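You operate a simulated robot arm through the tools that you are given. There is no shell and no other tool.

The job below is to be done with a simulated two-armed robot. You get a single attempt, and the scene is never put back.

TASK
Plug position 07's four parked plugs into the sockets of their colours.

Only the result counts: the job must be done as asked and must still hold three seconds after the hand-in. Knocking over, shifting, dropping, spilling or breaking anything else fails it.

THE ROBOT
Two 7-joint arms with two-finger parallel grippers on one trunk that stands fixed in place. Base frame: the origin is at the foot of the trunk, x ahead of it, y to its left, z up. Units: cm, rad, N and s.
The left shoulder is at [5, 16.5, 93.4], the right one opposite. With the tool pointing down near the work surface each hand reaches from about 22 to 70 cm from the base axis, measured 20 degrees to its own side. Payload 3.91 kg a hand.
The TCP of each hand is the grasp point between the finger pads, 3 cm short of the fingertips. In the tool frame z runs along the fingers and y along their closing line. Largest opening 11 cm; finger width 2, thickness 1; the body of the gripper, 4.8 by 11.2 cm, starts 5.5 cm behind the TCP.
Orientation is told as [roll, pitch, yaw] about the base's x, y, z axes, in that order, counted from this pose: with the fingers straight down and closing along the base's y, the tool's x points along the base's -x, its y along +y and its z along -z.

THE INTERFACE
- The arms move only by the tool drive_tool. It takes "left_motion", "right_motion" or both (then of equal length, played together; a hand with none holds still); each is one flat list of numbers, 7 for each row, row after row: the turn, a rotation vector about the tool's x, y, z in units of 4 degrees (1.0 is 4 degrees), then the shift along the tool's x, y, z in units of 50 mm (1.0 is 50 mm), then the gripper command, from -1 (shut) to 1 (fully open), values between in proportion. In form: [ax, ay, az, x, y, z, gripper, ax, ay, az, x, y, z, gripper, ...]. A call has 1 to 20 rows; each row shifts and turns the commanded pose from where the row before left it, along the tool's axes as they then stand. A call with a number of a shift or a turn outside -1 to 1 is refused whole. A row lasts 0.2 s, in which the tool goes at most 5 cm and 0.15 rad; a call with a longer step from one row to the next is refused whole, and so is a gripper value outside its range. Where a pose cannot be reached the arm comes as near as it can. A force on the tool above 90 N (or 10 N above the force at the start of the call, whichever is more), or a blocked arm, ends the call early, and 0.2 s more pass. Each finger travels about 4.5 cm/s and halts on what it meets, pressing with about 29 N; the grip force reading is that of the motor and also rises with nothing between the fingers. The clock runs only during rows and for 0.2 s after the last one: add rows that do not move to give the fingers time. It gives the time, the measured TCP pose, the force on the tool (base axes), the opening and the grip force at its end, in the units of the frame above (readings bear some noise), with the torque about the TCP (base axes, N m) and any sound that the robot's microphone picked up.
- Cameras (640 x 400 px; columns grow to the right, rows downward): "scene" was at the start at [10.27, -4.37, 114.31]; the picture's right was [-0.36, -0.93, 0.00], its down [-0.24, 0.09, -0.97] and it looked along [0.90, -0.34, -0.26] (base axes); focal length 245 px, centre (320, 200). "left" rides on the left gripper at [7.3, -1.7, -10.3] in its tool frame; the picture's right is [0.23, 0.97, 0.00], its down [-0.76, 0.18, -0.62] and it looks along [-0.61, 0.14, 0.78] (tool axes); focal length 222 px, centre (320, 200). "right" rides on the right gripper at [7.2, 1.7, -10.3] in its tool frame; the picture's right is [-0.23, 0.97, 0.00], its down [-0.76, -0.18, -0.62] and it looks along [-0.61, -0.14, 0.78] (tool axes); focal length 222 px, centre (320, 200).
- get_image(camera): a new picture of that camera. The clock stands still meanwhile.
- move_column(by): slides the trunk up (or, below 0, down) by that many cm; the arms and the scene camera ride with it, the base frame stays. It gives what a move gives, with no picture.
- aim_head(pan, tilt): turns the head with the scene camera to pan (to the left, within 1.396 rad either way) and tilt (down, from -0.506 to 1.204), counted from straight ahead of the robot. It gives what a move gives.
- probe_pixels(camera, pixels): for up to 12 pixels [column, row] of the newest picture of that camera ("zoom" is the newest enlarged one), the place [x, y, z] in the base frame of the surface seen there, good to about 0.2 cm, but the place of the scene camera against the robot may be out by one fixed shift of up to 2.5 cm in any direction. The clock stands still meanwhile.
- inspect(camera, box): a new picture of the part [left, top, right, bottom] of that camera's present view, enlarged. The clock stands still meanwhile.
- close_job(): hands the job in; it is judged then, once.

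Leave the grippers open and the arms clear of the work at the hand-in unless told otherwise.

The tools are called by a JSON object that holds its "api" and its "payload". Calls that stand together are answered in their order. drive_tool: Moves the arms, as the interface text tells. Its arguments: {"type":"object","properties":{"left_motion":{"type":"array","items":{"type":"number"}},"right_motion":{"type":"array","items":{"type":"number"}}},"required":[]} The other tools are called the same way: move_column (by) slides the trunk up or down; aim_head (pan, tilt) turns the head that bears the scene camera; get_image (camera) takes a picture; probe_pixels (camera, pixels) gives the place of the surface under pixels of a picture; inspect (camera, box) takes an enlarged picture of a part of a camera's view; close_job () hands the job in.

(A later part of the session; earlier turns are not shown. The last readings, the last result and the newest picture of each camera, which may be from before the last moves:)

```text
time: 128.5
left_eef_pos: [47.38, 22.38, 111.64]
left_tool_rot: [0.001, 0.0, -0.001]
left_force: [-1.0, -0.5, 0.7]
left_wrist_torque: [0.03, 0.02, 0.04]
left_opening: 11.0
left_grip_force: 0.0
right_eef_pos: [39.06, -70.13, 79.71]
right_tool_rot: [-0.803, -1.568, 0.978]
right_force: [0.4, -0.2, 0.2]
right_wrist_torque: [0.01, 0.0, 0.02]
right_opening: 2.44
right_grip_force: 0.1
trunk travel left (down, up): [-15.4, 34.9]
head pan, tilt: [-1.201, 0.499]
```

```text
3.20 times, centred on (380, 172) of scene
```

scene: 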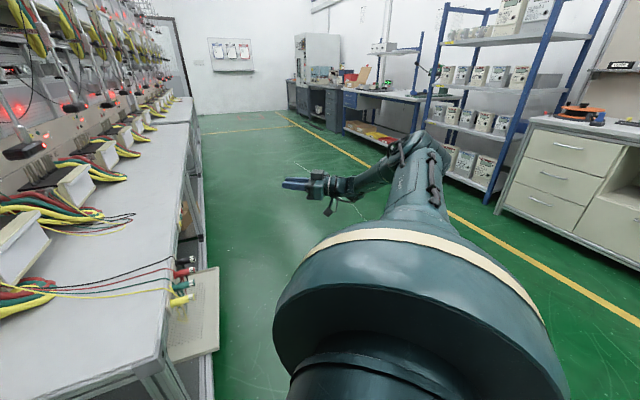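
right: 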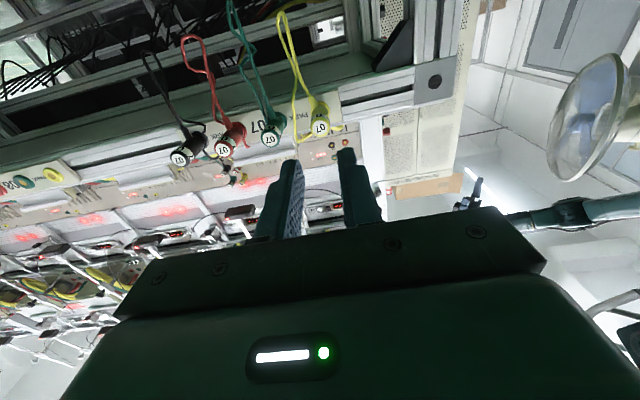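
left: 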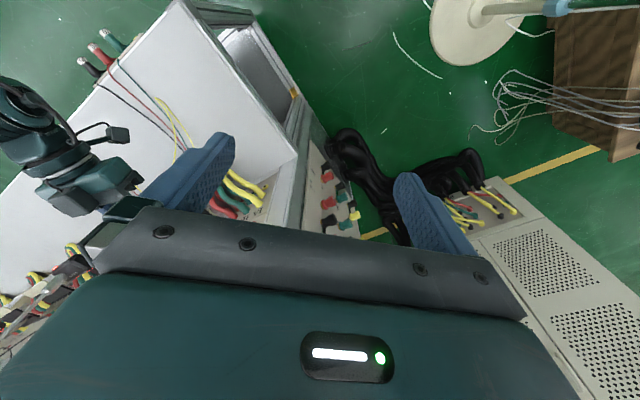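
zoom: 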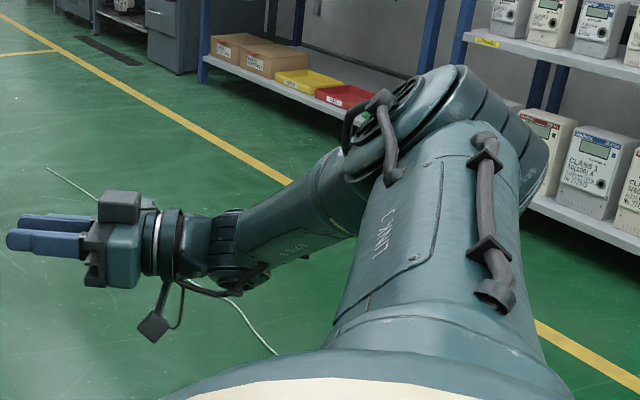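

The upper arm is practically straight out sideways now. I'll bring the hand inward and down towards the parking area, to (40,-50,67) with heading 45°, so the elbow comes forward and low; then I'll see which branch it takes.

{"api": "drive_tool", "payload": {"right_motion": [-1, 0, 0, 0.254, 0.383, 0.116, -0.56, -1, 0, 0, 0.254, 0.374, 0.143, -0.56, -1, 0, 0, 0.254, 0.363, 0.168, -0.56, -1, 0, 0, 0.254, 0.351, 0.193, -0.56, -1, 0, 0, 0.254, 0.336, 0.217, -0.56, -1, 0, 0, 0.254, 0.32, 0.24, -0.56, -1, 0, 0, 0.254, 0.303, 0.262, -0.56, -1, 0, 0, 0.254, 0.284, 0.282, -0.56, -0.75, 0, 0, 0.254, 0.269, 0.297, -0.56, 0, 0, 0, 0.254, 0.269, 0.297, -0.56]}}

{"api": "get_image", "payload": {"camera": "scene"}}

```text
time: 130.7
left_eef_pos: [47.48, 22.37, 111.65]
left_tool_rot: [-0.001, 0.0, 0.001]
left_force: [0.1, 0.1, -0.6]
left_wrist_torque: [0.0, -0.01, -0.01]
left_opening: 10.99
left_grip_force: 0.1
right_eef_pos: [41.27, -50.15, 66.91]
right_tool_rot: [-0.335, -1.567, 1.122]
right_force: [-0.3, -0.6, 0.5]
right_wrist_torque: [0.03, 0.0, -0.01]
right_opening: 2.42
right_grip_force: 0.0
trunk travel left (down, up): [-15.4, 34.9]
head pan, tilt: [-1.201, 0.499]
```

```text
taken
```

scene: 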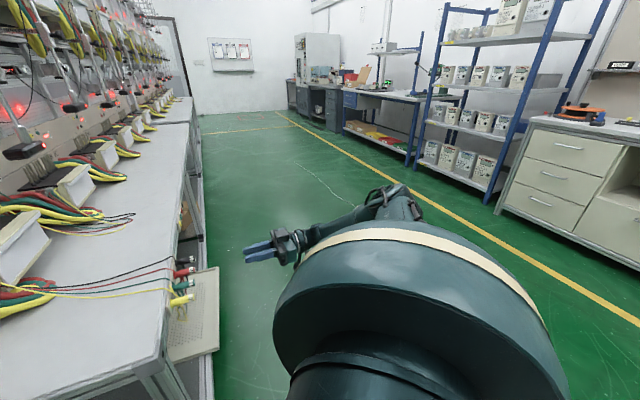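

Reached (41.3,-50.2,66.9), heading 45°. Now the test: rise to z≈91 and go forward along the bench as before, to see whether this posture gets past the former limit. The hand is empty.

{"api": "drive_tool", "payload": {"right_motion": [0, 0, 0, -0.5, 0, 0, -0.56, 0, 0, 0, -0.5, 0, 0, -0.56, 0, 0, 0, -0.5, 0, 0, -0.56, 0, 0, 0, -0.5, 0, 0, -0.56, 0, 0, 0, -0.5, 0, 0, -0.56, 0, 0, 0, -0.5, 0, 0.2, -0.56, 0, 0, 0, -0.5, 0.05, 0.4, -0.56, 0, 0, 0, -0.5, 0.05, 0.4, -0.56, 0, 0, 0, -0.5, 0.05, 0.4, -0.56, 0, 0, 0, -0.4, 0.05, 0.4, -0.56, 0, 0, 0, 0, 0.05, 0.4, -0.56, 0, 0, 0, 0, 0.05, 0.4, -0.56, 0, 0, 0, 0, 0.05, 0.4, -0.56, 0, 0, 0, 0, 0.05, 0.4, -0.56]}}

{"api": "get_image", "payload": {"camera": "scene"}}

```text
time: 133.7
left_eef_pos: [47.47, 22.4, 111.73]
left_tool_rot: [-0.001, 0.0, 0.002]
left_force: [-0.1, 0.9, -0.7]
left_wrist_torque: [0.02, 0.0, 0.0]
left_opening: 11.0
left_grip_force: 0.0
right_eef_pos: [52.07, -36.65, 91.24]
right_tool_rot: [-0.038, -1.568, 0.821]
right_force: [0.1, 0.1, 1.0]
right_wrist_torque: [-0.01, -0.02, 0.01]
right_opening: 2.4
right_grip_force: 0.2
trunk travel left (down, up): [-15.4, 34.9]
head pan, tilt: [-1.201, 0.499]
```

```text
taken
```

scene: 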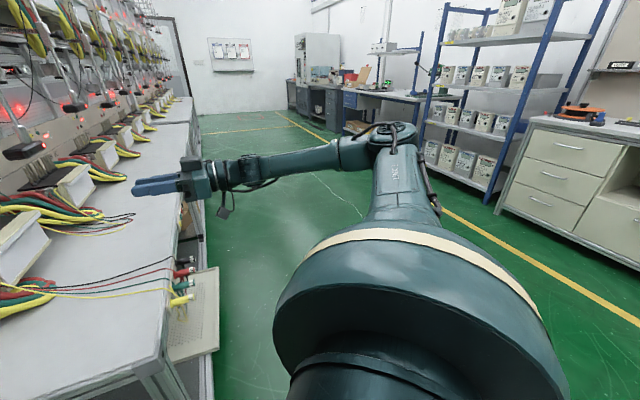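

All reached so far: (52.1,-36.7,91.2). Continue forward to n≈39, s≈57.

{"api": "drive_tool", "payload": {"right_motion": [0, 0, 0, 0, 0.08, 0.4, -0.56, 0, 0, 0, 0, 0.08, 0.4, -0.56, 0, 0, 0, 0, 0.08, 0.4, -0.56, 0, 0, 0, 0, 0.08, 0.4, -0.56, 0, 0, 0, 0, 0.08, 0.4, -0.56, 0, 0, 0, 0, 0.08, 0.4, -0.56, 0, 0, 0, 0, 0.08, 0.4, -0.56, 0, 0, 0, 0, 0.08, 0.4, -0.56, 0, 0, 0, 0, 0.08, 0.4, -0.56, 0, 0, 0, 0, 0.08, 0.4, -0.56, 0, 0, 0, 0, 0.08, 0.4, -0.56, 0, 0, 0, 0, 0.08, 0.4, -0.56, 0, 0, 0, 0, 0.08, 0.4, -0.56, 0, 0, 0, 0, 0.08, 0.4, -0.56]}}

{"api": "get_image", "payload": {"camera": "scene"}}

```text
time: 136.7
left_eef_pos: [47.53, 22.49, 111.69]
left_tool_rot: [-0.003, 0.001, 0.001]
left_force: [1.0, -0.3, 0.0]
left_wrist_torque: [0.0, 0.02, -0.05]
left_opening: 11.02
left_grip_force: 0.1
right_eef_pos: [67.86, -12.89, 91.16]
right_tool_rot: [-0.249, -1.568, 1.034]
right_force: [-0.6, 0.3, -0.1]
right_wrist_torque: [-0.03, 0.01, 0.0]
right_opening: 2.38
right_grip_force: 0.0
trunk travel left (down, up): [-15.4, 34.9]
head pan, tilt: [-1.201, 0.499]
```

```text
taken
```

scene: 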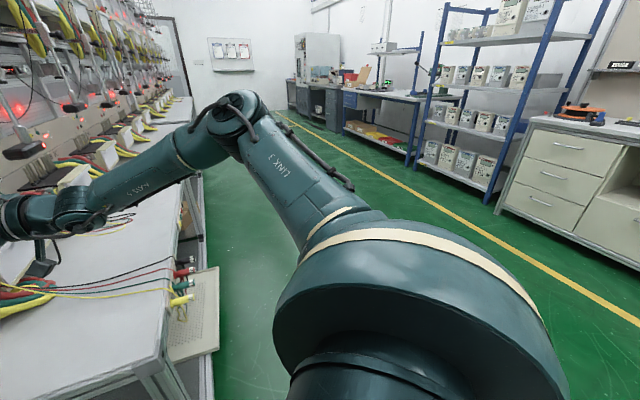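

Reached n=38.9, s=57.1 without any limit. Now forward in small steps past the old limit: 5 cm more, to n≈44.

{"api": "drive_tool", "payload": {"right_motion": [0, 0, 0, 0, 0.03, 0.2, -0.56, 0, 0, 0, 0, 0.03, 0.2, -0.56, 0, 0, 0, 0, 0.03, 0.2, -0.56, 0, 0, 0, 0, 0.03, 0.2, -0.56, 0, 0, 0, 0, 0.03, 0.2, -0.56]}}

{"api": "aim_head", "payload": {"pan": -0.365, "tilt": 0.262}}

{"api": "get_image", "payload": {"camera": "scene"}}

```text
time: 137.9
left_eef_pos: [47.59, 22.37, 111.74]
left_tool_rot: [0.0, 0.0, 0.002]
left_force: [0.2, -0.1, -0.1]
left_wrist_torque: [-0.01, 0.03, 0.01]
left_opening: 11.01
left_grip_force: 0.2
right_eef_pos: [67.67, -10.8, 92.54]
right_tool_rot: [-0.196, -1.566, 0.98]
right_force: [0.0, 0.2, 0.0]
right_wrist_torque: [-0.01, 0.03, 0.0]
right_opening: 2.42
right_grip_force: 0.1
right hand out of reach, approached as far as the arm can: row 1, 2, 3, 4, 5
trunk travel left (down, up): [-15.4, 34.9]
head pan, tilt: [-1.201, 0.499]
```

```text
time: 139.0
left_eef_pos: [47.51, 22.42, 111.69]
left_tool_rot: [0.0, 0.0, 0.001]
left_force: [0.0, 0.7, 0.4]
left_wrist_torque: [-0.02, -0.01, 0.02]
left_opening: 11.01
left_grip_force: 0.1
right_eef_pos: [67.78, -10.65, 92.61]
right_tool_rot: [-0.253, -1.566, 1.038]
right_force: [0.0, 0.7, 0.4]
right_wrist_torque: [-0.03, 0.05, -0.03]
right_opening: 2.44
right_grip_force: 0.0
trunk travel left (down, up): [-15.4, 34.9]
head pan, tilt: [-0.365, 0.262]
```

```text
taken
```

scene: 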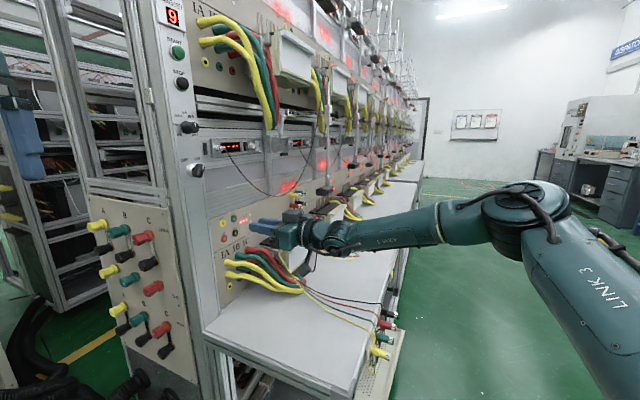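

The same limit again: the shoulder slipped back into its former branch, since I only dipped slightly below the sideways line. I'll repeat it with a much larger loop: out to the side, clearly behind and below, then down and forward with the arm stretched. First I retreat from the bench.

{"api": "drive_tool", "payload": {"right_motion": [0, 0, 0, 0, -0.05, -0.4, -0.56, 0, 0, 0, 0, -0.05, -0.4, -0.56, 0, 0, 0, 0, -0.05, -0.4, -0.56, 0, 0, 0, 0, -0.05, -0.4, -0.56, 0, 0, 0, 0, -0.05, -0.4, -0.56, 0, 0, 0, 0, -0.05, -0.4, -0.56, 0, 0, 0, 0, -0.05, -0.4, -0.56, 0, 0, 0, 0, -0.05, -0.4, -0.56, 0, 0, 0, 0, -0.05, -0.4, -0.56, 0, 0, 0, 0, -0.05, -0.4, -0.56, 0, 0, 0, 0, -0.05, -0.4, -0.56, 0, 0, 0, 0, -0.05, -0.4, -0.56, 0, 0, 0, 0, -0.05, -0.4, -0.56, 0, 0, 0, 0, -0.05, -0.4, -0.56, 0, 0, 0, 0, -0.05, -0.4, -0.56, 0, 0, 0, 0, -0.05, -0.4, -0.56]}}

```text
time: 142.4
left_eef_pos: [47.52, 22.41, 111.74]
left_tool_rot: [-0.001, -0.001, 0.002]
left_force: [-0.5, -0.9, 0.4]
left_wrist_torque: [0.0, 0.01, 0.0]
left_opening: 11.01
left_grip_force: 0.0
right_eef_pos: [47.84, -35.97, 92.64]
right_tool_rot: [-0.368, -1.567, 1.154]
right_force: [0.2, -0.4, -0.6]
right_wrist_torque: [-0.02, 0.01, -0.01]
right_opening: 2.41
right_grip_force: 0.1
trunk travel left (down, up): [-15.4, 34.9]
head pan, tilt: [-0.365, 0.262]
```

Now outward in two legs: first to about (42,-65,100) with heading 0, then to about (34,-91,111) with heading -45°, so the arm stretches out to the side, forward and up.

{"api": "drive_tool", "payload": {"right_motion": [1, 0, 0, -0.123, -0.301, -0.391, -0.56, 1, 0, 0, -0.123, -0.328, -0.369, -0.56, 1, 0, 0, -0.123, -0.353, -0.345, -0.56, 1, 0, 0, -0.123, -0.376, -0.32, -0.56, 1, 0, 0, -0.123, -0.397, -0.293, -0.56, 1, 0, 0, -0.123, -0.417, -0.264, -0.56, 1, 0, 0, -0.123, -0.434, -0.235, -0.56, 1, 0, 0, -0.123, -0.45, -0.204, -0.56, 1, 0, 0, -0.123, -0.463, -0.172, -0.56, 1, 0, 0, -0.123, -0.474, -0.139, -0.56, 1, 0, 0, -0.123, -0.482, -0.106, -0.56, 0.25, 0, 0, -0.123, -0.484, -0.097, -0.56]}}

{"api": "drive_tool", "payload": {"right_motion": [1, 0, 0, -0.192, -0.45, -0.095, -0.56, 1, 0, 0, -0.192, -0.455, -0.064, -0.56, 1, 0, 0, -0.192, -0.459, -0.032, -0.56, 1, 0, 0, -0.192, -0.46, 0, -0.56, 1, 0, 0, -0.192, -0.459, 0.032, -0.56, 1, 0, 0, -0.192, -0.455, 0.064, -0.56, 1, 0, 0, -0.192, -0.45, 0.096, -0.56, 1, 0, 0, -0.192, -0.442, 0.127, -0.56, 1, 0, 0, -0.192, -0.432, 0.157, -0.56, 1, 0, 0, -0.192, -0.42, 0.187, -0.56, 1, 0, 0, -0.192, -0.406, 0.216, -0.56, 0.25, 0, 0, -0.192, -0.403, 0.22, -0.56]}}

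{"api": "aim_head", "payload": {"pan": -1.39, "tilt": 0.3}}

{"api": "get_image", "payload": {"camera": "scene"}}

```text
time: 145.0
left_eef_pos: [47.56, 22.38, 111.79]
left_tool_rot: [0.001, 0.0, 0.003]
left_force: [0.1, 0.3, 0.5]
left_wrist_torque: [0.02, 0.01, -0.02]
left_opening: 11.0
left_grip_force: 0.1
right_eef_pos: [43.99, -65.37, 100.13]
right_tool_rot: [-1.013, -1.566, 1.015]
right_force: [-1.3, 0.2, 0.6]
right_wrist_torque: [0.03, 0.01, 0.01]
right_opening: 2.4
right_grip_force: 0.0
trunk travel left (down, up): [-15.4, 34.9]
head pan, tilt: [-0.365, 0.262]
```

```text
time: 147.6
left_eef_pos: [47.59, 22.61, 111.74]
left_tool_rot: [-0.002, 0.0, 0.001]
left_force: [-0.4, 0.3, -1.4]
left_wrist_torque: [-0.03, 0.02, -0.03]
left_opening: 11.01
left_grip_force: 0.0
right_eef_pos: [38.5, -91.01, 111.47]
right_tool_rot: [-2.199, -1.568, 1.422]
right_force: [-0.4, 0.8, 0.9]
right_wrist_torque: [0.02, 0.0, 0.0]
right_opening: 2.41
right_grip_force: 0.1
right hand out of reach, approached as far as the arm can: row 12
trunk travel left (down, up): [-15.4, 34.9]
head pan, tilt: [-0.365, 0.262]
```

```text
time: 148.9
left_eef_pos: [47.42, 22.43, 111.66]
left_tool_rot: [0.002, 0.0, 0.002]
left_force: [0.3, 0.0, -0.7]
left_wrist_torque: [-0.01, 0.03, 0.03]
left_opening: 11.0
left_grip_force: 0.0
right_eef_pos: [38.4, -91.22, 111.35]
right_tool_rot: [-1.817, -1.567, 1.04]
right_force: [0.5, -0.4, 0.0]
right_wrist_torque: [-0.01, -0.02, -0.01]
right_opening: 2.43
right_grip_force: 0.0
trunk travel left (down, up): [-15.4, 34.9]
head pan, tilt: [-1.389, 0.3]
```

```text
taken
```

scene: 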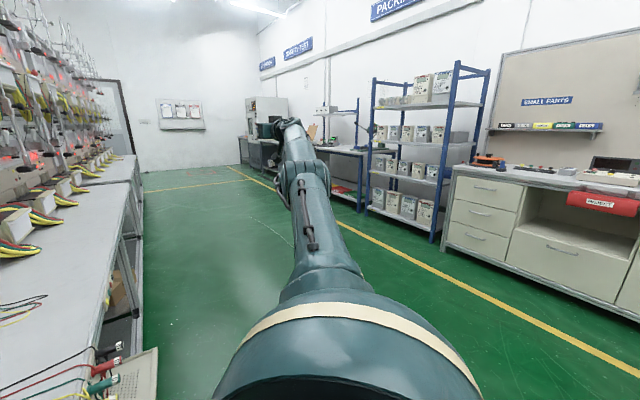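

The arm is fully stretched to the right, forward and up. Now I swing it backward and down through the sideways line: wrist from about (25,-78,111) through (4,-82,95) to (-13,-77,80), then (-25,-66,70). That space is free.

{"api": "drive_tool", "payload": {"right_motion": [0, 0, 0, 0.328, -0.349, -0.245, -0.56, 0, 0, 0, 0.328, -0.349, -0.245, -0.56, 0, 0, 0, 0.328, -0.349, -0.245, -0.56, 0, 0, 0, 0.328, -0.349, -0.245, -0.56, 0, 0, 0, 0.328, -0.349, -0.245, -0.56, 0, 0, 0, 0.328, -0.349, -0.245, -0.56, 0, 0, 0, 0.328, -0.349, -0.245, -0.56, 0, 0, 0, 0.328, -0.349, -0.245, -0.56, 0, 0, 0, 0.328, -0.349, -0.245, -0.56, 0, 0, 0, 0.328, -0.349, -0.245, -0.56, 0, 0, 0, 0.334, -0.198, -0.362, -0.56, 0, 0, 0, 0.334, -0.198, -0.362, -0.56, 0, 0, 0, 0.334, -0.198, -0.362, -0.56, 0, 0, 0, 0.334, -0.198, -0.362, -0.56, 0, 0, 0, 0.334, -0.198, -0.362, -0.56, 0, 0, 0, 0.334, -0.198, -0.362, -0.56, 0, 0, 0, 0.334, -0.198, -0.362, -0.56, 0, 0, 0, 0.334, -0.198, -0.362, -0.56, 0, 0, 0, 0.334, -0.198, -0.362, -0.56]}}

{"api": "get_image", "payload": {"camera": "scene"}}

```text
time: 152.9
left_eef_pos: [47.52, 22.37, 111.74]
left_tool_rot: [0.0, -0.001, 0.001]
left_force: [0.1, 0.2, 0.5]
left_wrist_torque: [-0.01, 0.01, -0.01]
left_opening: 11.02
left_grip_force: 0.1
right_eef_pos: [-0.34, -89.69, 79.89]
right_tool_rot: [-1.611, -1.568, 0.828]
right_force: [-0.5, 0.0, -0.5]
right_wrist_torque: [0.01, -0.03, 0.03]
right_opening: 2.43
right_grip_force: 0.0
trunk travel left (down, up): [-15.4, 34.9]
head pan, tilt: [-1.389, 0.3]
```

```text
taken
```

scene: 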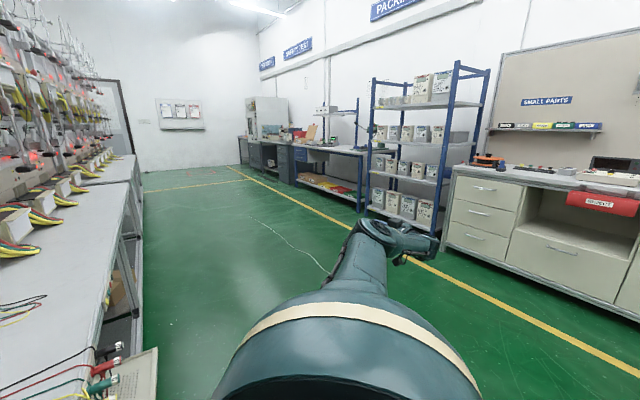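

Reached (-0.3,-89.7,79.9). I'll probe the elbow around (365,235).

{"api": "probe_pixels", "payload": {"camera": "scene", "pixels": [[365, 230], [370, 245], [350, 260], [345, 285], [375, 270], [400, 240], [420, 240], [385, 225]]}}

{"api": "inspect", "payload": {"camera": "scene", "box": [280, 180, 480, 305]}}

```text
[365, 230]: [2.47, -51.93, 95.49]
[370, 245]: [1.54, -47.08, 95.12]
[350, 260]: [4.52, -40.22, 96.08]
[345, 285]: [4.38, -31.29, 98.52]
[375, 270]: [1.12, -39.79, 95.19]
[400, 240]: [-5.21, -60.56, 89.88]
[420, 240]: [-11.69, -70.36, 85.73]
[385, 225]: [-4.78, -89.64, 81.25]
```

```text
3.20 times, centred on (380, 242) of scene
```

zoom: 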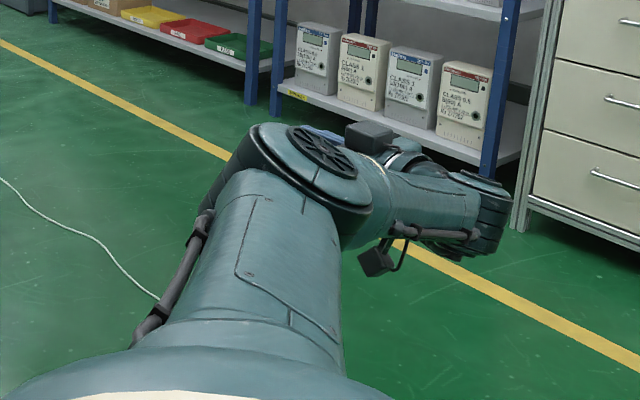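

The upper arm is level sideways and the forearm now points backward: it has rolled round, which is what I want. Continue: wrist to (-25,-66,70), then down and forward through (-12,-66,60) to (4,-66,56).

{"api": "drive_tool", "payload": {"right_motion": [0, 0, 0, 0.334, -0.025, -0.54, -0.56, 0, 0, 0, 0.334, -0.025, -0.54, -0.56, 0, 0, 0, 0.334, -0.025, -0.54, -0.56, 0, 0, 0, 0.334, -0.025, -0.54, -0.56, 0, 0, 0, 0.334, -0.025, -0.54, -0.56, 0, 0, 0, 0.334, -0.025, -0.54, -0.56, 0, 0, 0, 0.343, 0.313, 0.313, -0.56, 0, 0, 0, 0.343, 0.313, 0.313, -0.56, 0, 0, 0, 0.343, 0.313, 0.313, -0.56, 0, 0, 0, 0.343, 0.313, 0.313, -0.56, 0, 0, 0, 0.343, 0.313, 0.313, -0.56, 0, 0, 0, 0.343, 0.313, 0.313, -0.56]}}

{"api": "get_image", "payload": {"camera": "scene"}}

```text
time: 155.5
left_eef_pos: [47.38, 22.44, 111.73]
left_tool_rot: [0.0, 0.0, 0.001]
left_force: [-0.7, -0.5, 0.8]
left_wrist_torque: [0.01, 0.03, 0.02]
left_opening: 11.0
left_grip_force: 0.0
right_eef_pos: [1.03, -78.79, 59.45]
right_tool_rot: [-1.761, -1.567, 0.978]
right_force: [-0.1, 0.2, -0.1]
right_wrist_torque: [-0.02, -0.02, 0.0]
right_opening: 2.43
right_grip_force: 0.2
trunk travel left (down, up): [-15.4, 34.9]
head pan, tilt: [-1.389, 0.3]
```

```text
taken
```

scene: 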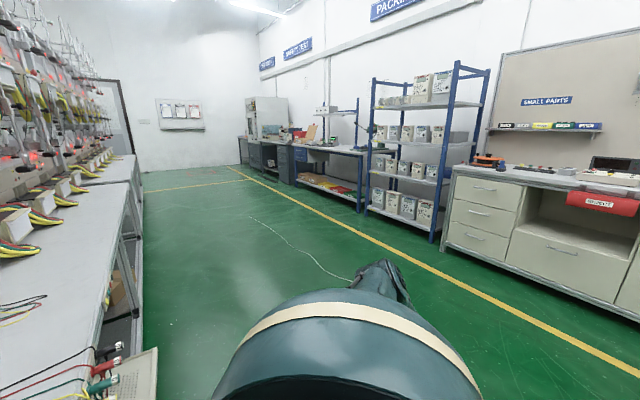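

Reached (1.0,-78.8,59.5) with the elbow lower. Continue forward under the shoulder: wrist to (4,-66,56), then to (23,-66,61), turning the heading from -45° towards 0.

{"api": "probe_pixels", "payload": {"camera": "scene", "pixels": [[385, 268], [375, 275], [395, 280], [360, 285], [380, 290]]}}

{"api": "drive_tool", "payload": {"right_motion": [0, 0, 0, 0.093, 0.292, 0.292, -0.56, 0, 0, 0, 0.093, 0.292, 0.292, -0.56, 0, 0, 0, 0.093, 0.292, 0.292, -0.56, 0, 0, 0, 0.093, 0.292, 0.292, -0.56, 0, 0, 0, 0.093, 0.292, 0.292, -0.56, 0, 0, 0, 0.093, 0.292, 0.292, -0.56, 0, 0, 0, 0.093, 0.292, 0.292, -0.56, 0, 0, 0, 0.093, 0.292, 0.292, -0.56]}}

{"api": "get_image", "payload": {"camera": "scene"}}

```text
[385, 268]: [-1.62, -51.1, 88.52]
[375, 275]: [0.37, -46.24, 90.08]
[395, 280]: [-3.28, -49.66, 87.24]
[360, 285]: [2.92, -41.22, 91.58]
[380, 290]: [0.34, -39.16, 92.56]
```

```text
time: 157.3
left_eef_pos: [47.49, 22.34, 111.71]
left_tool_rot: [0.0, 0.001, 0.0]
left_force: [0.9, 0.7, 0.9]
left_wrist_torque: [-0.02, -0.06, -0.01]
left_opening: 11.0
left_grip_force: 0.2
right_eef_pos: [17.41, -78.84, 55.67]
right_tool_rot: [-1.779, -1.567, 0.993]
right_force: [1.2, 0.3, -0.1]
right_wrist_torque: [0.01, -0.03, -0.01]
right_opening: 2.4
right_grip_force: 0.1
trunk travel left (down, up): [-15.4, 34.9]
head pan, tilt: [-1.389, 0.3]
```

```text
taken
```

scene: 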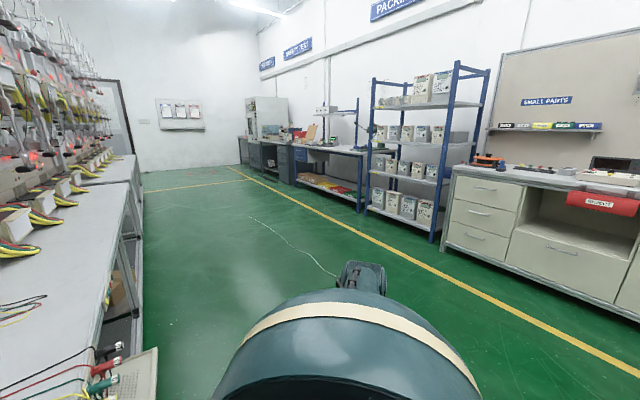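

Continuing forward with the arm low: wrist to about (24,-66,61), heading to -20°.

{"api": "drive_tool", "payload": {"right_motion": [-1, 0, 0, -0.096, 0.372, 0.249, -0.56, -1, 0, 0, -0.096, 0.354, 0.274, -0.56, -1, 0, 0, -0.096, 0.334, 0.298, -0.56, -1, 0, 0, -0.096, 0.313, 0.32, -0.56, -1, 0, 0, -0.096, 0.29, 0.342, -0.56, -1, 0, 0, -0.096, 0.265, 0.361, -0.56, -0.25, 0, 0, -0.096, 0.259, 0.366, -0.56, 0, 0, 0, -0.096, 0.259, 0.366, -0.56, 0, 0, 0, -0.096, 0.259, 0.366, -0.56, 0, 0, 0, -0.096, 0.259, 0.366, -0.56, 0, 0, 0, -0.096, 0.259, 0.366, -0.56]}}

{"api": "aim_head", "payload": {"pan": -1.2, "tilt": 0.5}}

{"api": "get_image", "payload": {"camera": "scene"}}

```text
time: 159.7
left_eef_pos: [47.53, 22.37, 111.77]
left_tool_rot: [-0.001, 0.0, 0.002]
left_force: [0.5, -0.8, 0.3]
left_wrist_torque: [0.01, 0.02, -0.03]
left_opening: 11.01
left_grip_force: 0.0
right_eef_pos: [41.52, -73.19, 60.93]
right_tool_rot: [-1.245, -1.569, 0.898]
right_force: [-0.9, 1.1, 0.1]
right_wrist_torque: [0.0, 0.0, 0.0]
right_opening: 2.43
right_grip_force: 0.0
trunk travel left (down, up): [-15.4, 34.9]
head pan, tilt: [-1.389, 0.3]
```

```text
time: 160.4
left_eef_pos: [47.52, 22.48, 111.73]
left_tool_rot: [0.0, 0.0, 0.001]
left_force: [-0.5, 0.6, -0.2]
left_wrist_torque: [0.01, 0.01, 0.01]
left_opening: 11.03
left_grip_force: 0.1
right_eef_pos: [41.66, -73.22, 60.92]
right_tool_rot: [-1.377, -1.567, 1.029]
right_force: [0.3, 0.2, -0.8]
right_wrist_torque: [-0.03, -0.01, 0.03]
right_opening: 2.42
right_grip_force: 0.0
trunk travel left (down, up): [-15.4, 34.9]
head pan, tilt: [-1.201, 0.499]
```

```text
taken
```

scene: 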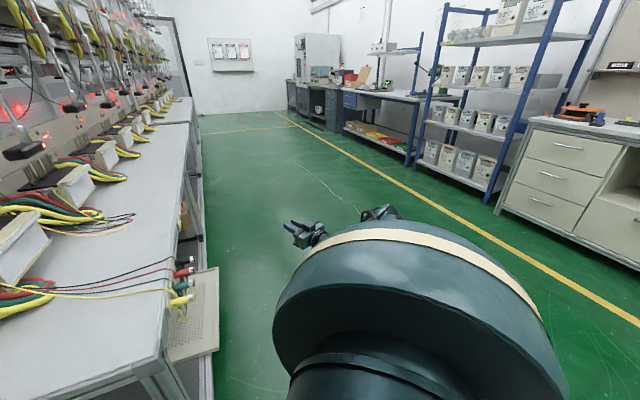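

This spot was refused before and is reached now, so the posture is different. Next: forward and up to TCP (55,-51,75) with heading 30°, keeping clear of the plugs.

{"api": "drive_tool", "payload": {"right_motion": [-1, 0, 0, -0.217, 0.38, 0.102, -0.56, -1, 0, 0, -0.217, 0.372, 0.129, -0.56, -1, 0, 0, -0.217, 0.362, 0.154, -0.56, -1, 0, 0, -0.217, 0.35, 0.179, -0.56, -1, 0, 0, -0.217, 0.337, 0.203, -0.56, -1, 0, 0, -0.217, 0.322, 0.226, -0.56, -1, 0, 0, -0.217, 0.305, 0.248, -0.56, -1, 0, 0, -0.217, 0.287, 0.269, -0.56, -1, 0, 0, -0.217, 0.268, 0.288, -0.56, -1, 0, 0, -0.217, 0.247, 0.306, -0.56, -1, 0, 0, -0.217, 0.225, 0.322, -0.56, -1, 0, 0, -0.217, 0.202, 0.337, -0.56, -0.5, 0, 0, -0.217, 0.19, 0.344, -0.56]}}

{"api": "get_image", "payload": {"camera": "scene"}}

```text
time: 163.2
left_eef_pos: [47.35, 22.33, 111.73]
left_tool_rot: [0.0, 0.0, 0.004]
left_force: [0.4, -0.2, 0.0]
left_wrist_torque: [0.02, 0.04, 0.0]
left_opening: 10.97
left_grip_force: 0.1
right_eef_pos: [56.19, -52.2, 74.94]
right_tool_rot: [-0.465, -1.567, 0.99]
right_force: [-0.2, -0.2, -0.4]
right_wrist_torque: [0.02, -0.01, -0.01]
right_opening: 2.41
right_grip_force: 0.1
trunk travel left (down, up): [-15.4, 34.9]
head pan, tilt: [-1.201, 0.499]
```

```text
taken
```

scene: 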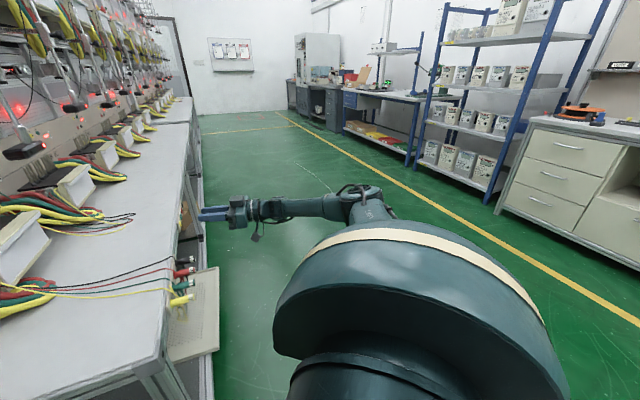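

Reached. Probing the elbow around (365,200).

{"api": "probe_pixels", "payload": {"camera": "scene", "pixels": [[365, 192], [370, 205], [355, 195], [385, 212], [375, 215], [340, 202], [310, 205]]}}

{"api": "inspect", "payload": {"camera": "scene", "box": [190, 160, 430, 310]}}

```text
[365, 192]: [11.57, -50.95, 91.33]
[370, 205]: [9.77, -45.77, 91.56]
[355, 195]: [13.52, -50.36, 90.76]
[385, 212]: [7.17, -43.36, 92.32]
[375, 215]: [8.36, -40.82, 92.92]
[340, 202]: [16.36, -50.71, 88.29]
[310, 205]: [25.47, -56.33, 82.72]
```

```text
2.67 times, centred on (310, 235) of scene
```

zoom: 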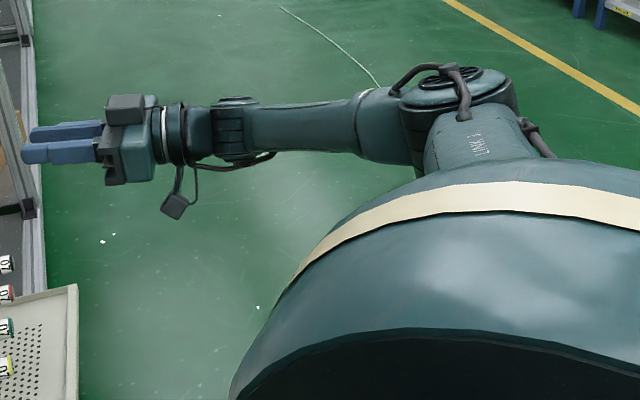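

Next I test the other side of the former limit: up and forward to TCP (64.5,-42.6,88) with heading 45°, then along towards (71,-20,90).

{"api": "drive_tool", "payload": {"right_motion": [-1, 0, 0, -0.436, 0.12, 0.4, -0.56, -1, 0, 0, -0.436, 0.1, 0.41, -0.56, -1, 0, 0, -0.436, 0.08, 0.41, -0.56, -0.75, 0, 0, -0.436, 0.06, 0.42, -0.56, 0, 0, 0, -0.436, 0.04, 0.42, -0.56, 0, 0, 0, -0.436, 0.04, 0.42, -0.56, 0, 0, 0, 0, 0.2, 0.2, -0.56, 0, 0, 0, 0, 0.2, 0.3, -0.56, 0, 0, 0, 0, 0.2, 0.4, -0.56, 0, 0, 0, 0, 0.2, 0.4, -0.56, 0, 0, 0, 0, 0.2, 0.4, -0.56, 0, 0, 0, 0, 0.2, 0.4, -0.56]}}

{"api": "get_image", "payload": {"camera": "scene"}}

```text
time: 165.8
left_eef_pos: [47.49, 22.41, 111.74]
left_tool_rot: [0.0, 0.001, 0.004]
left_force: [0.1, 0.5, 0.8]
left_wrist_torque: [0.0, 0.01, -0.02]
left_opening: 11.0
left_grip_force: 0.1
right_eef_pos: [67.64, -31.0, 88.03]
right_tool_rot: [-0.344, -1.568, 1.13]
right_force: [0.7, 0.2, 0.2]
right_wrist_torque: [0.02, 0.01, 0.02]
right_opening: 2.37
right_grip_force: 0.0
trunk travel left (down, up): [-15.4, 34.9]
head pan, tilt: [-1.201, 0.499]
```

```text
taken
```

scene: 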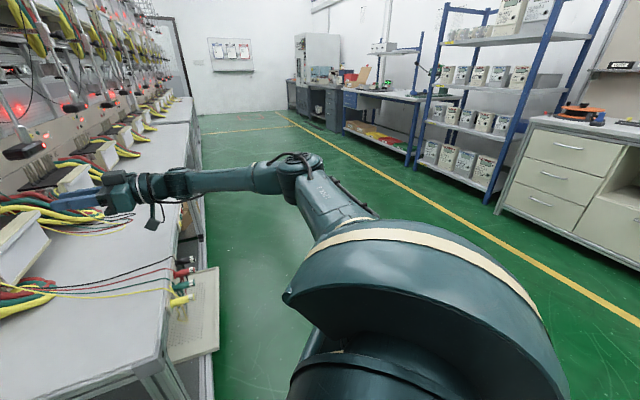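

Now the shoulder housing's cut-out is visible at its front-lower edge near (290,300), like on the left arm, so the branch really changed. Continue towards (71,-19,90).

{"api": "drive_tool", "payload": {"right_motion": [0, 0, 0, -0.1, 0.25, 0.4, -0.56, 0, 0, 0, -0.1, 0.25, 0.4, -0.56, 0, 0, 0, -0.1, 0.25, 0.4, -0.56, 0, 0, 0, -0.1, 0.25, 0.4, -0.56, 0, 0, 0, 0, 0.25, 0.3, -0.56, 0, 0, 0, 0, 0.25, 0.3, -0.56]}}

{"api": "get_image", "payload": {"camera": "scene"}}

```text
time: 167.2
left_eef_pos: [47.64, 22.41, 111.7]
left_tool_rot: [0.001, 0.0, 0.003]
left_force: [0.1, 0.6, 0.6]
left_wrist_torque: [-0.03, -0.02, -0.01]
left_opening: 10.99
left_grip_force: 0.0
right_eef_pos: [70.08, -17.92, 89.93]
right_tool_rot: [-0.274, -1.568, 1.06]
right_force: [0.6, 0.1, -0.8]
right_wrist_torque: [0.0, -0.01, 0.02]
right_opening: 2.41
right_grip_force: 0.1
trunk travel left (down, up): [-15.4, 34.9]
head pan, tilt: [-1.201, 0.499]
```

```text
taken
```

scene: 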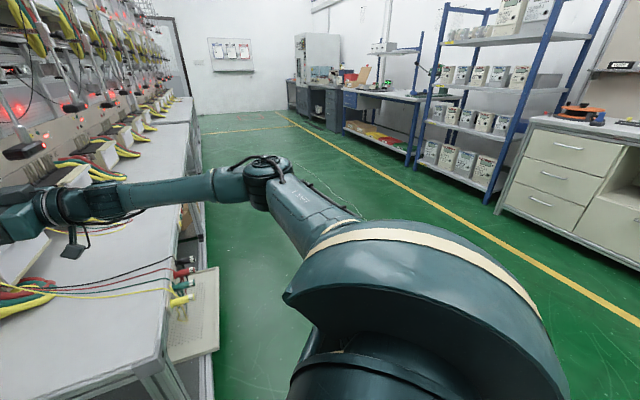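

No limit. Now towards UA's line and past the old limit: to n≈44, s≈56.5 at z≈90.5, still 10 cm from the panel.

{"api": "drive_tool", "payload": {"right_motion": [0, 0, 0, -0.02, 0.25, 0.2, -0.56, 0, 0, 0, -0.02, 0.25, 0.2, -0.56, 0, 0, 0, -0.02, 0.25, 0.25, -0.56, 0, 0, 0, -0.02, 0.25, 0.25, -0.56, 0, 0, 0, 0, 0.15, 0.25, -0.56, 0, 0, 0, 0, 0, 0.25, -0.56]}}

{"api": "aim_head", "payload": {"pan": -0.365, "tilt": 0.262}}

{"api": "get_image", "payload": {"camera": "scene"}}

```text
time: 168.6
left_eef_pos: [47.54, 22.35, 111.66]
left_tool_rot: [0.0, 0.0, 0.002]
left_force: [-0.1, -0.2, 0.4]
left_wrist_torque: [-0.01, 0.03, -0.03]
left_opening: 11.01
left_grip_force: 0.0
right_eef_pos: [70.94, -8.92, 90.24]
right_tool_rot: [-0.145, -1.566, 0.93]
right_force: [0.9, 0.4, 0.1]
right_wrist_torque: [0.01, 0.01, -0.02]
right_opening: 2.4
right_grip_force: 0.1
trunk travel left (down, up): [-15.4, 34.9]
head pan, tilt: [-1.201, 0.499]
```

```text
time: 169.8
left_eef_pos: [47.59, 22.32, 111.81]
left_tool_rot: [0.001, -0.002, 0.001]
left_force: [-0.7, -0.2, 0.0]
left_wrist_torque: [0.02, -0.01, 0.02]
left_opening: 10.98
left_grip_force: 0.1
right_eef_pos: [70.97, -8.87, 90.23]
right_tool_rot: [-0.274, -1.568, 1.06]
right_force: [-0.1, 0.0, 0.3]
right_wrist_torque: [0.0, -0.02, -0.02]
right_opening: 2.44
right_grip_force: 0.0
trunk travel left (down, up): [-15.4, 34.9]
head pan, tilt: [-0.365, 0.262]
```

```text
taken
```

scene: 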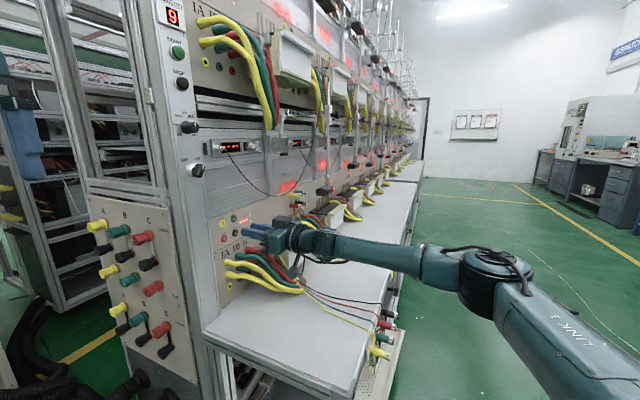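

Excellent: n=43.9, s=56.5 reached, past the old limit. Now, with the empty hand, I'll check the view and then test whether the farthest sockets' poses (UB, UN) can be reached.

{"api": "get_image", "payload": {"camera": "right"}}

{"api": "inspect", "payload": {"camera": "scene", "box": [200, 190, 360, 290]}}

```text
taken
```

right: 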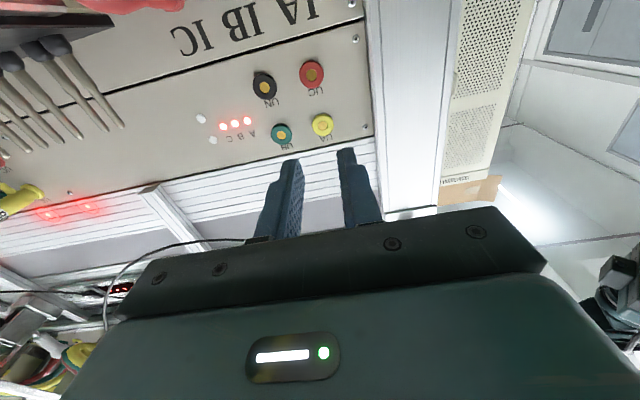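

```text
4.00 times, centred on (280, 240) of scene
```

zoom: 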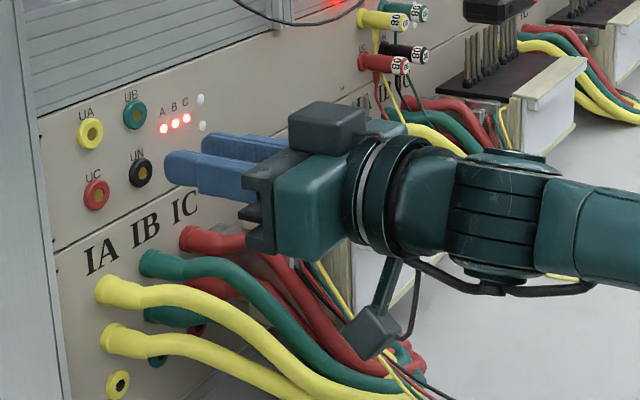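

The cables below matter for the wrist camera (the small box on a stem under the hand). I'll probe the thick cables' upper surfaces in this zoom.

{"api": "probe_pixels", "payload": {"camera": "zoom", "pixels": [[205, 230], [240, 240], [285, 265], [320, 300], [190, 258], [240, 275], [300, 325], [150, 288], [210, 308], [270, 345], [375, 330], [365, 345]]}}

{"api": "inspect", "payload": {"camera": "right", "box": [240, 40, 360, 160]}}

```text
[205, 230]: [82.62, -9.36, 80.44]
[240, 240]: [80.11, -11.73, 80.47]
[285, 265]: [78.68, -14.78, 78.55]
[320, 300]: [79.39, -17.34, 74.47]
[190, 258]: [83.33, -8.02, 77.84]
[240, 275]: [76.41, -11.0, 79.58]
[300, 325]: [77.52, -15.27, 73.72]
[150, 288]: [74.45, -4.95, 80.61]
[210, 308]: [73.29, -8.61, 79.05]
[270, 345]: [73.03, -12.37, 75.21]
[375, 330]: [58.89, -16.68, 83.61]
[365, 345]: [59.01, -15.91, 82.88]
```

```text
3.33 times, centred on (300, 100) of right
```

zoom: 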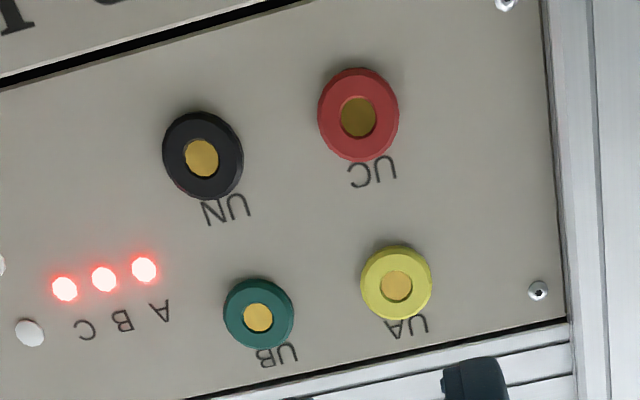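

Clearances are fine: the thick cables stay below z≈80, and further down where the wrist camera will be. Refined socket lines from this view: UA (s 56.2, z 90.45), UB (60.3, 90.3), UC (56.2, 86.1), UN (60.3, 86.1). Now I test the reach for the farthest socket line, UB, with the empty hand: s≈60.35, then forward to n≈50.3, with the fingertips still 1 cm short of the ring.

{"api": "drive_tool", "payload": {"right_motion": [0, 0, 0, 0, -0.388, 0, -0.56, 0, 0, 0, 0, -0.388, 0, -0.56, 0, 0, 0, 0, 0, 0.2, -0.56, 0, 0, 0, 0, 0, 0.2, -0.56, 0, 0, 0, 0, 0, 0.2, -0.56, 0, 0, 0, 0, 0, 0.2, -0.56, 0, 0, 0, 0, 0, 0.2, -0.56, 0, 0, 0, 0, 0, 0.2, -0.56, 0, 0, 0, 0, 0, 0.08, -0.56]}}

{"api": "get_image", "payload": {"camera": "right"}}

```text
time: 171.8
left_eef_pos: [47.45, 22.44, 111.74]
left_tool_rot: [-0.001, -0.001, 0.001]
left_force: [-0.3, -0.5, -0.1]
left_wrist_torque: [0.02, 0.02, -0.03]
left_opening: 10.98
left_grip_force: 0.1
right_eef_pos: [78.29, -7.1, 90.34]
right_tool_rot: [-0.046, -1.567, 0.83]
right_force: [0.5, -0.4, 0.9]
right_wrist_torque: [0.0, -0.01, 0.0]
right_opening: 2.45
right_grip_force: 0.1
trunk travel left (down, up): [-15.4, 34.9]
head pan, tilt: [-0.365, 0.262]
```

```text
taken
```

right: 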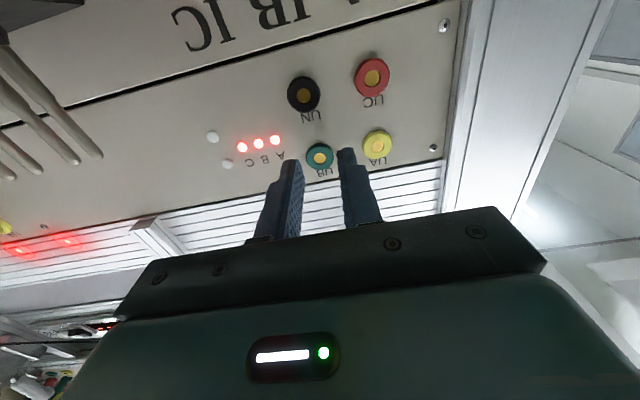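

UB's pose is reachable (n=50.34, s=60.38), with the green ring centred between the fingers at (319,155). Now the same check for UN: back 2 cm and down 4.2 cm.

{"api": "drive_tool", "payload": {"right_motion": [0, 0, 0, 0, 0, -0.4, -0.56, 0, 0, 0, 0.42, 0, 0, -0.56, 0, 0, 0, 0.42, 0, 0, -0.56, 0, 0, 0, 0, 0, 0.2, -0.56, 0, 0, 0, 0, 0, 0.2, -0.56, 0, 0, 0, 0, 0, 0.06, -0.56]}}

{"api": "get_image", "payload": {"camera": "right"}}

{"api": "inspect", "payload": {"camera": "scene", "box": [200, 190, 360, 290]}}

```text
time: 173.2
left_eef_pos: [47.47, 22.38, 111.71]
left_tool_rot: [0.0, 0.0, 0.002]
left_force: [0.3, -0.6, -0.3]
left_wrist_torque: [0.0, -0.01, -0.01]
left_opening: 10.99
left_grip_force: 0.1
right_eef_pos: [78.46, -7.06, 86.05]
right_tool_rot: [-0.226, -1.568, 1.013]
right_force: [-0.6, -0.5, 0.1]
right_wrist_torque: [0.01, -0.01, 0.07]
right_opening: 2.43
right_grip_force: 0.1
trunk travel left (down, up): [-15.4, 34.9]
head pan, tilt: [-0.365, 0.262]
```

```text
taken
```

right: 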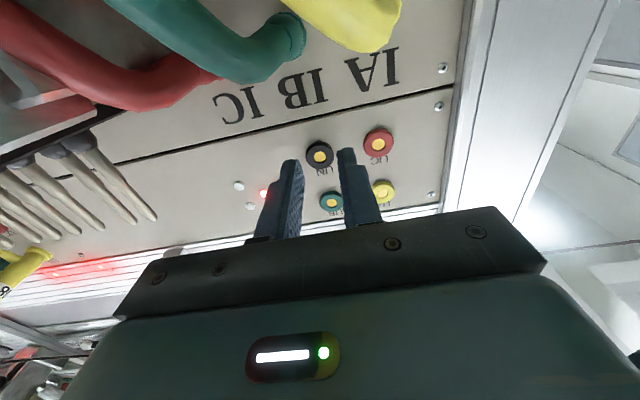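

```text
4.00 times, centred on (280, 240) of scene
```

zoom: 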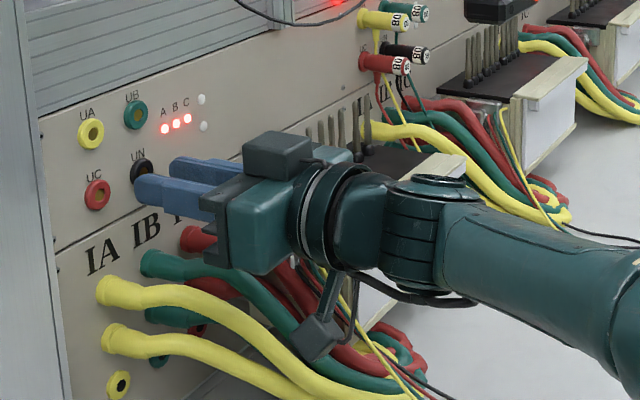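

UN's pose is reachable too. The insertion order will be lower row first (black→UN, red→UC), then green→UB and yellow→UA, so hanging cables don't cover the lower sockets. 

Now I go back to the parking area on the same outer arc, which keeps the good shoulder posture: back off, up to z≈90, then out to s≈76.

{"api": "drive_tool", "payload": {"right_motion": [0, 0, 0, 0, 0, -0.4, -0.56, 0, 0, 0, 0, 0, -0.4, -0.56, 0, 0, 0, -0.2, 0, -0.4, -0.56, 0, 0, 0, -0.2, 0, -0.4, -0.56, 0, 0, 0, -0.2, 0, -0.4, -0.56, 0, 0, 0, -0.2, 0, -0.4, -0.56, 0, 0, 0, 0, -0.31, -0.42, -0.56, 0, 0, 0, 0, -0.31, -0.42, -0.56, 0, 0, 0, 0, -0.31, -0.42, -0.56, 0, 0, 0, 0, -0.31, -0.42, -0.56, 0, 0, 0, 0, -0.31, -0.42, -0.56, 0, 0, 0, 0, -0.31, -0.42, -0.56, 0, 0, 0, 0, -0.236, -0.416, -0.56, 0, 0, 0, 0, -0.236, -0.416, -0.56, 0, 0, 0, 0, -0.236, -0.416, -0.56, 0, 0, 0, 0, -0.236, -0.416, -0.56, 0, 0, 0, 0, -0.236, -0.416, -0.56]}}

{"api": "drive_tool", "payload": {"right_motion": [0, 0, 0, 0.3, 0, -0.45, -0.56, 0, 0, 0, 0.4, 0, -0.45, -0.56, 0, 0, 0, 0.5, 0, -0.45, -0.56, 0, 0, 0, 0.5, 0, -0.45, -0.56, 0, 0, 0, 0.5, 0, -0.45, -0.56, 0, 0, 0, 0.5, 0, -0.25, -0.56]}}

{"api": "get_image", "payload": {"camera": "scene"}}

{"api": "get_image", "payload": {"camera": "right"}}

```text
time: 176.8
left_eef_pos: [47.5, 22.39, 111.71]
left_tool_rot: [0.0, 0.001, 0.002]
left_force: [-0.5, 0.0, 0.2]
left_wrist_torque: [0.0, 0.02, -0.02]
left_opening: 10.99
left_grip_force: 0.1
right_eef_pos: [64.48, -42.42, 90.23]
right_tool_rot: [-0.17, -1.566, 0.957]
right_force: [0.2, -0.8, -0.9]
right_wrist_torque: [0.01, -0.03, -0.01]
right_opening: 2.41
right_grip_force: 0.1
trunk travel left (down, up): [-15.4, 34.9]
head pan, tilt: [-0.365, 0.262]
```

```text
time: 178.2
left_eef_pos: [47.52, 22.38, 111.87]
left_tool_rot: [0.002, -0.001, 0.003]
left_force: [-0.3, 0.0, 1.0]
left_wrist_torque: [0.0, -0.02, -0.03]
left_opening: 11.01
left_grip_force: 0.0
right_eef_pos: [55.54, -51.28, 76.71]
right_tool_rot: [-0.289, -1.57, 1.075]
right_force: [-0.9, -0.1, -0.3]
right_wrist_torque: [0.02, -0.02, 0.0]
right_opening: 2.44
right_grip_force: 0.0
trunk travel left (down, up): [-15.4, 34.9]
head pan, tilt: [-0.365, 0.262]
```

```text
taken
```

scene: 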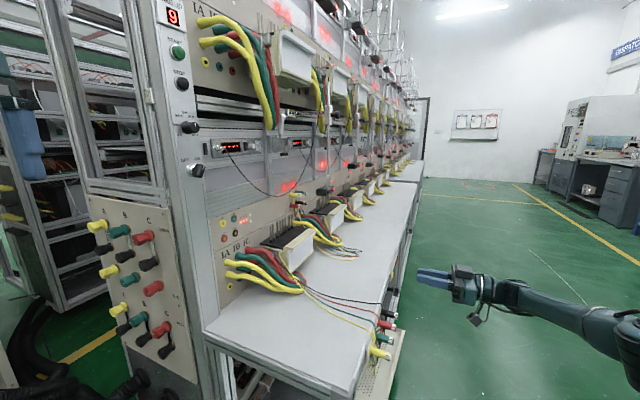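

```text
taken
```

right: 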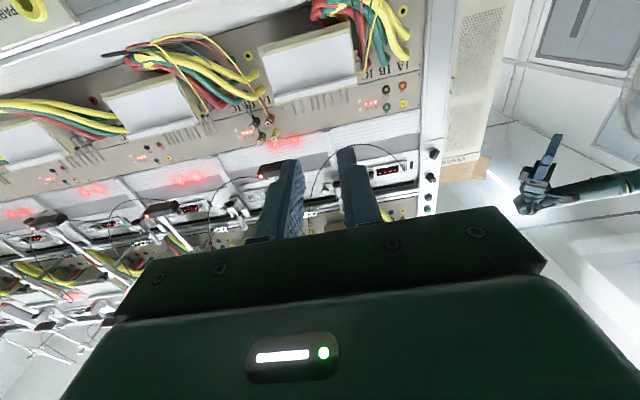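

At (55.5,-51.3,76.7), all reached. Now down to the black plug's line: s≈73, z≈63.4, staying back at n≈2.

{"api": "drive_tool", "payload": {"right_motion": [0, 0, 0, 0.4, 0.07, -0.05, -0.56, 0, 0, 0, 0.4, 0.07, -0.05, -0.56, 0, 0, 0, 0.4, 0.07, -0.05, -0.56, 0, 0, 0, 0.4, 0.07, -0.05, -0.56, 0, 0, 0, 0.4, 0.07, 0, -0.56, 0, 0, 0, 0.4, 0.07, 0, -0.56, 0, 0, 0, 0.26, 0.07, 0, -0.56, 0, 0, 0, 0, 0, 0, -0.56]}}

{"api": "get_image", "payload": {"camera": "right"}}

{"api": "inspect", "payload": {"camera": "right", "box": [260, 90, 380, 165]}}

```text
time: 180.0
left_eef_pos: [47.55, 22.38, 111.77]
left_tool_rot: [0.0, 0.002, 0.002]
left_force: [-0.2, 0.0, 0.5]
left_wrist_torque: [0.01, 0.05, 0.04]
left_opening: 10.99
left_grip_force: 0.1
right_eef_pos: [52.98, -50.03, 63.45]
right_tool_rot: [-0.371, -1.568, 1.157]
right_force: [0.7, -0.2, -0.4]
right_wrist_torque: [-0.01, -0.01, -0.01]
right_opening: 2.41
right_grip_force: 0.2
trunk travel left (down, up): [-15.4, 34.9]
head pan, tilt: [-0.365, 0.262]
```

```text
taken
```

right: 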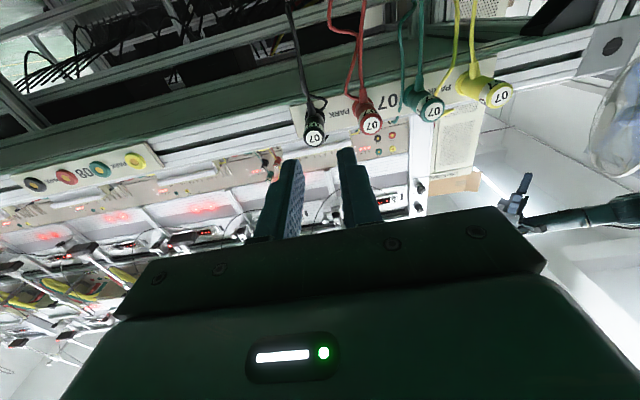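

```text
5.33 times, centred on (320, 128) of right
```

zoom: 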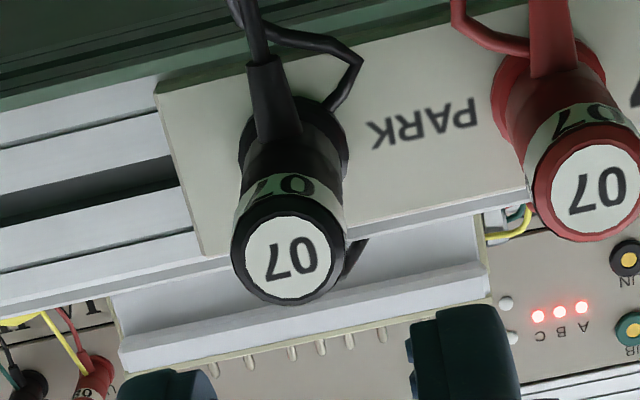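

The black cap is at (314,138), so the plug axis is about 0.49 cm to the right (s≈73.33), and the height fits. The black wire loops close beside the plug near the plate. I'll probe it to see how far the finger may go.

{"api": "probe_pixels", "payload": {"camera": "zoom", "pixels": [[289, 256], [340, 105], [357, 70], [330, 48], [352, 262], [343, 150], [242, 150], [290, 100], [275, 75], [270, 200]]}}

```text
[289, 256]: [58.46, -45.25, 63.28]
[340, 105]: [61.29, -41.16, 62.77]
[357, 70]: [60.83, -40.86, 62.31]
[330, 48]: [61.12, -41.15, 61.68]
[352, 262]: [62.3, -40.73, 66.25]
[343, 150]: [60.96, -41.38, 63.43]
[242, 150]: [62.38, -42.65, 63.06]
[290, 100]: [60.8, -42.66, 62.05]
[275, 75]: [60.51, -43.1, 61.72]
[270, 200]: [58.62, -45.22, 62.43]
```

The wire lies behind n≈14 at the plate, so stopping the fingertips at n≈13.2 keeps clear of it. I'll align (0.49 cm to the right) and advance to just before the cap, then check.

{"api": "drive_tool", "payload": {"right_motion": [0, 0, 0, 0, -0.098, 0, -0.56, 0, 0, 0, 0, 0, 0.3, -0.56, 0, 0, 0, 0, 0, 0.3, -0.56, 0, 0, 0, 0, 0, 0.28, -0.56, 0, 0, 0, 0, 0, 0, -0.56]}}

{"api": "inspect", "payload": {"camera": "right", "box": [240, 90, 400, 190]}}

```text
time: 181.2
left_eef_pos: [47.57, 22.42, 111.76]
left_tool_rot: [0.001, 0.0, 0.002]
left_force: [0.2, 0.7, 0.2]
left_wrist_torque: [0.02, -0.02, -0.02]
left_opening: 11.0
left_grip_force: 0.1
right_eef_pos: [56.16, -47.13, 63.54]
right_tool_rot: [-0.358, -1.568, 1.144]
right_force: [-0.4, 0.1, -0.5]
right_wrist_torque: [-0.01, -0.03, -0.02]
right_opening: 2.4
right_grip_force: 0.1
right hand out of reach, approached as far as the arm can: row 1
trunk travel left (down, up): [-15.4, 34.9]
head pan, tilt: [-0.365, 0.262]
```

```text
4.00 times, centred on (320, 140) of right
```

zoom: 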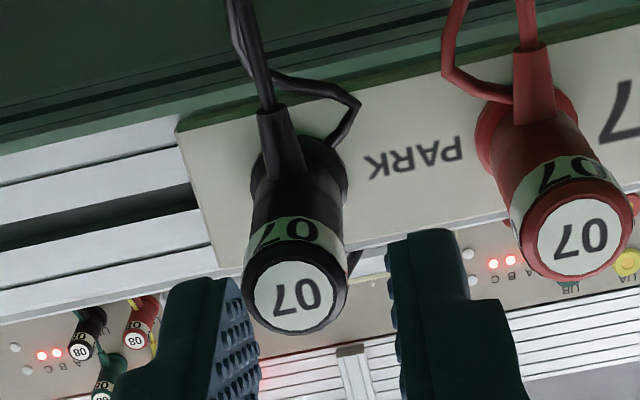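

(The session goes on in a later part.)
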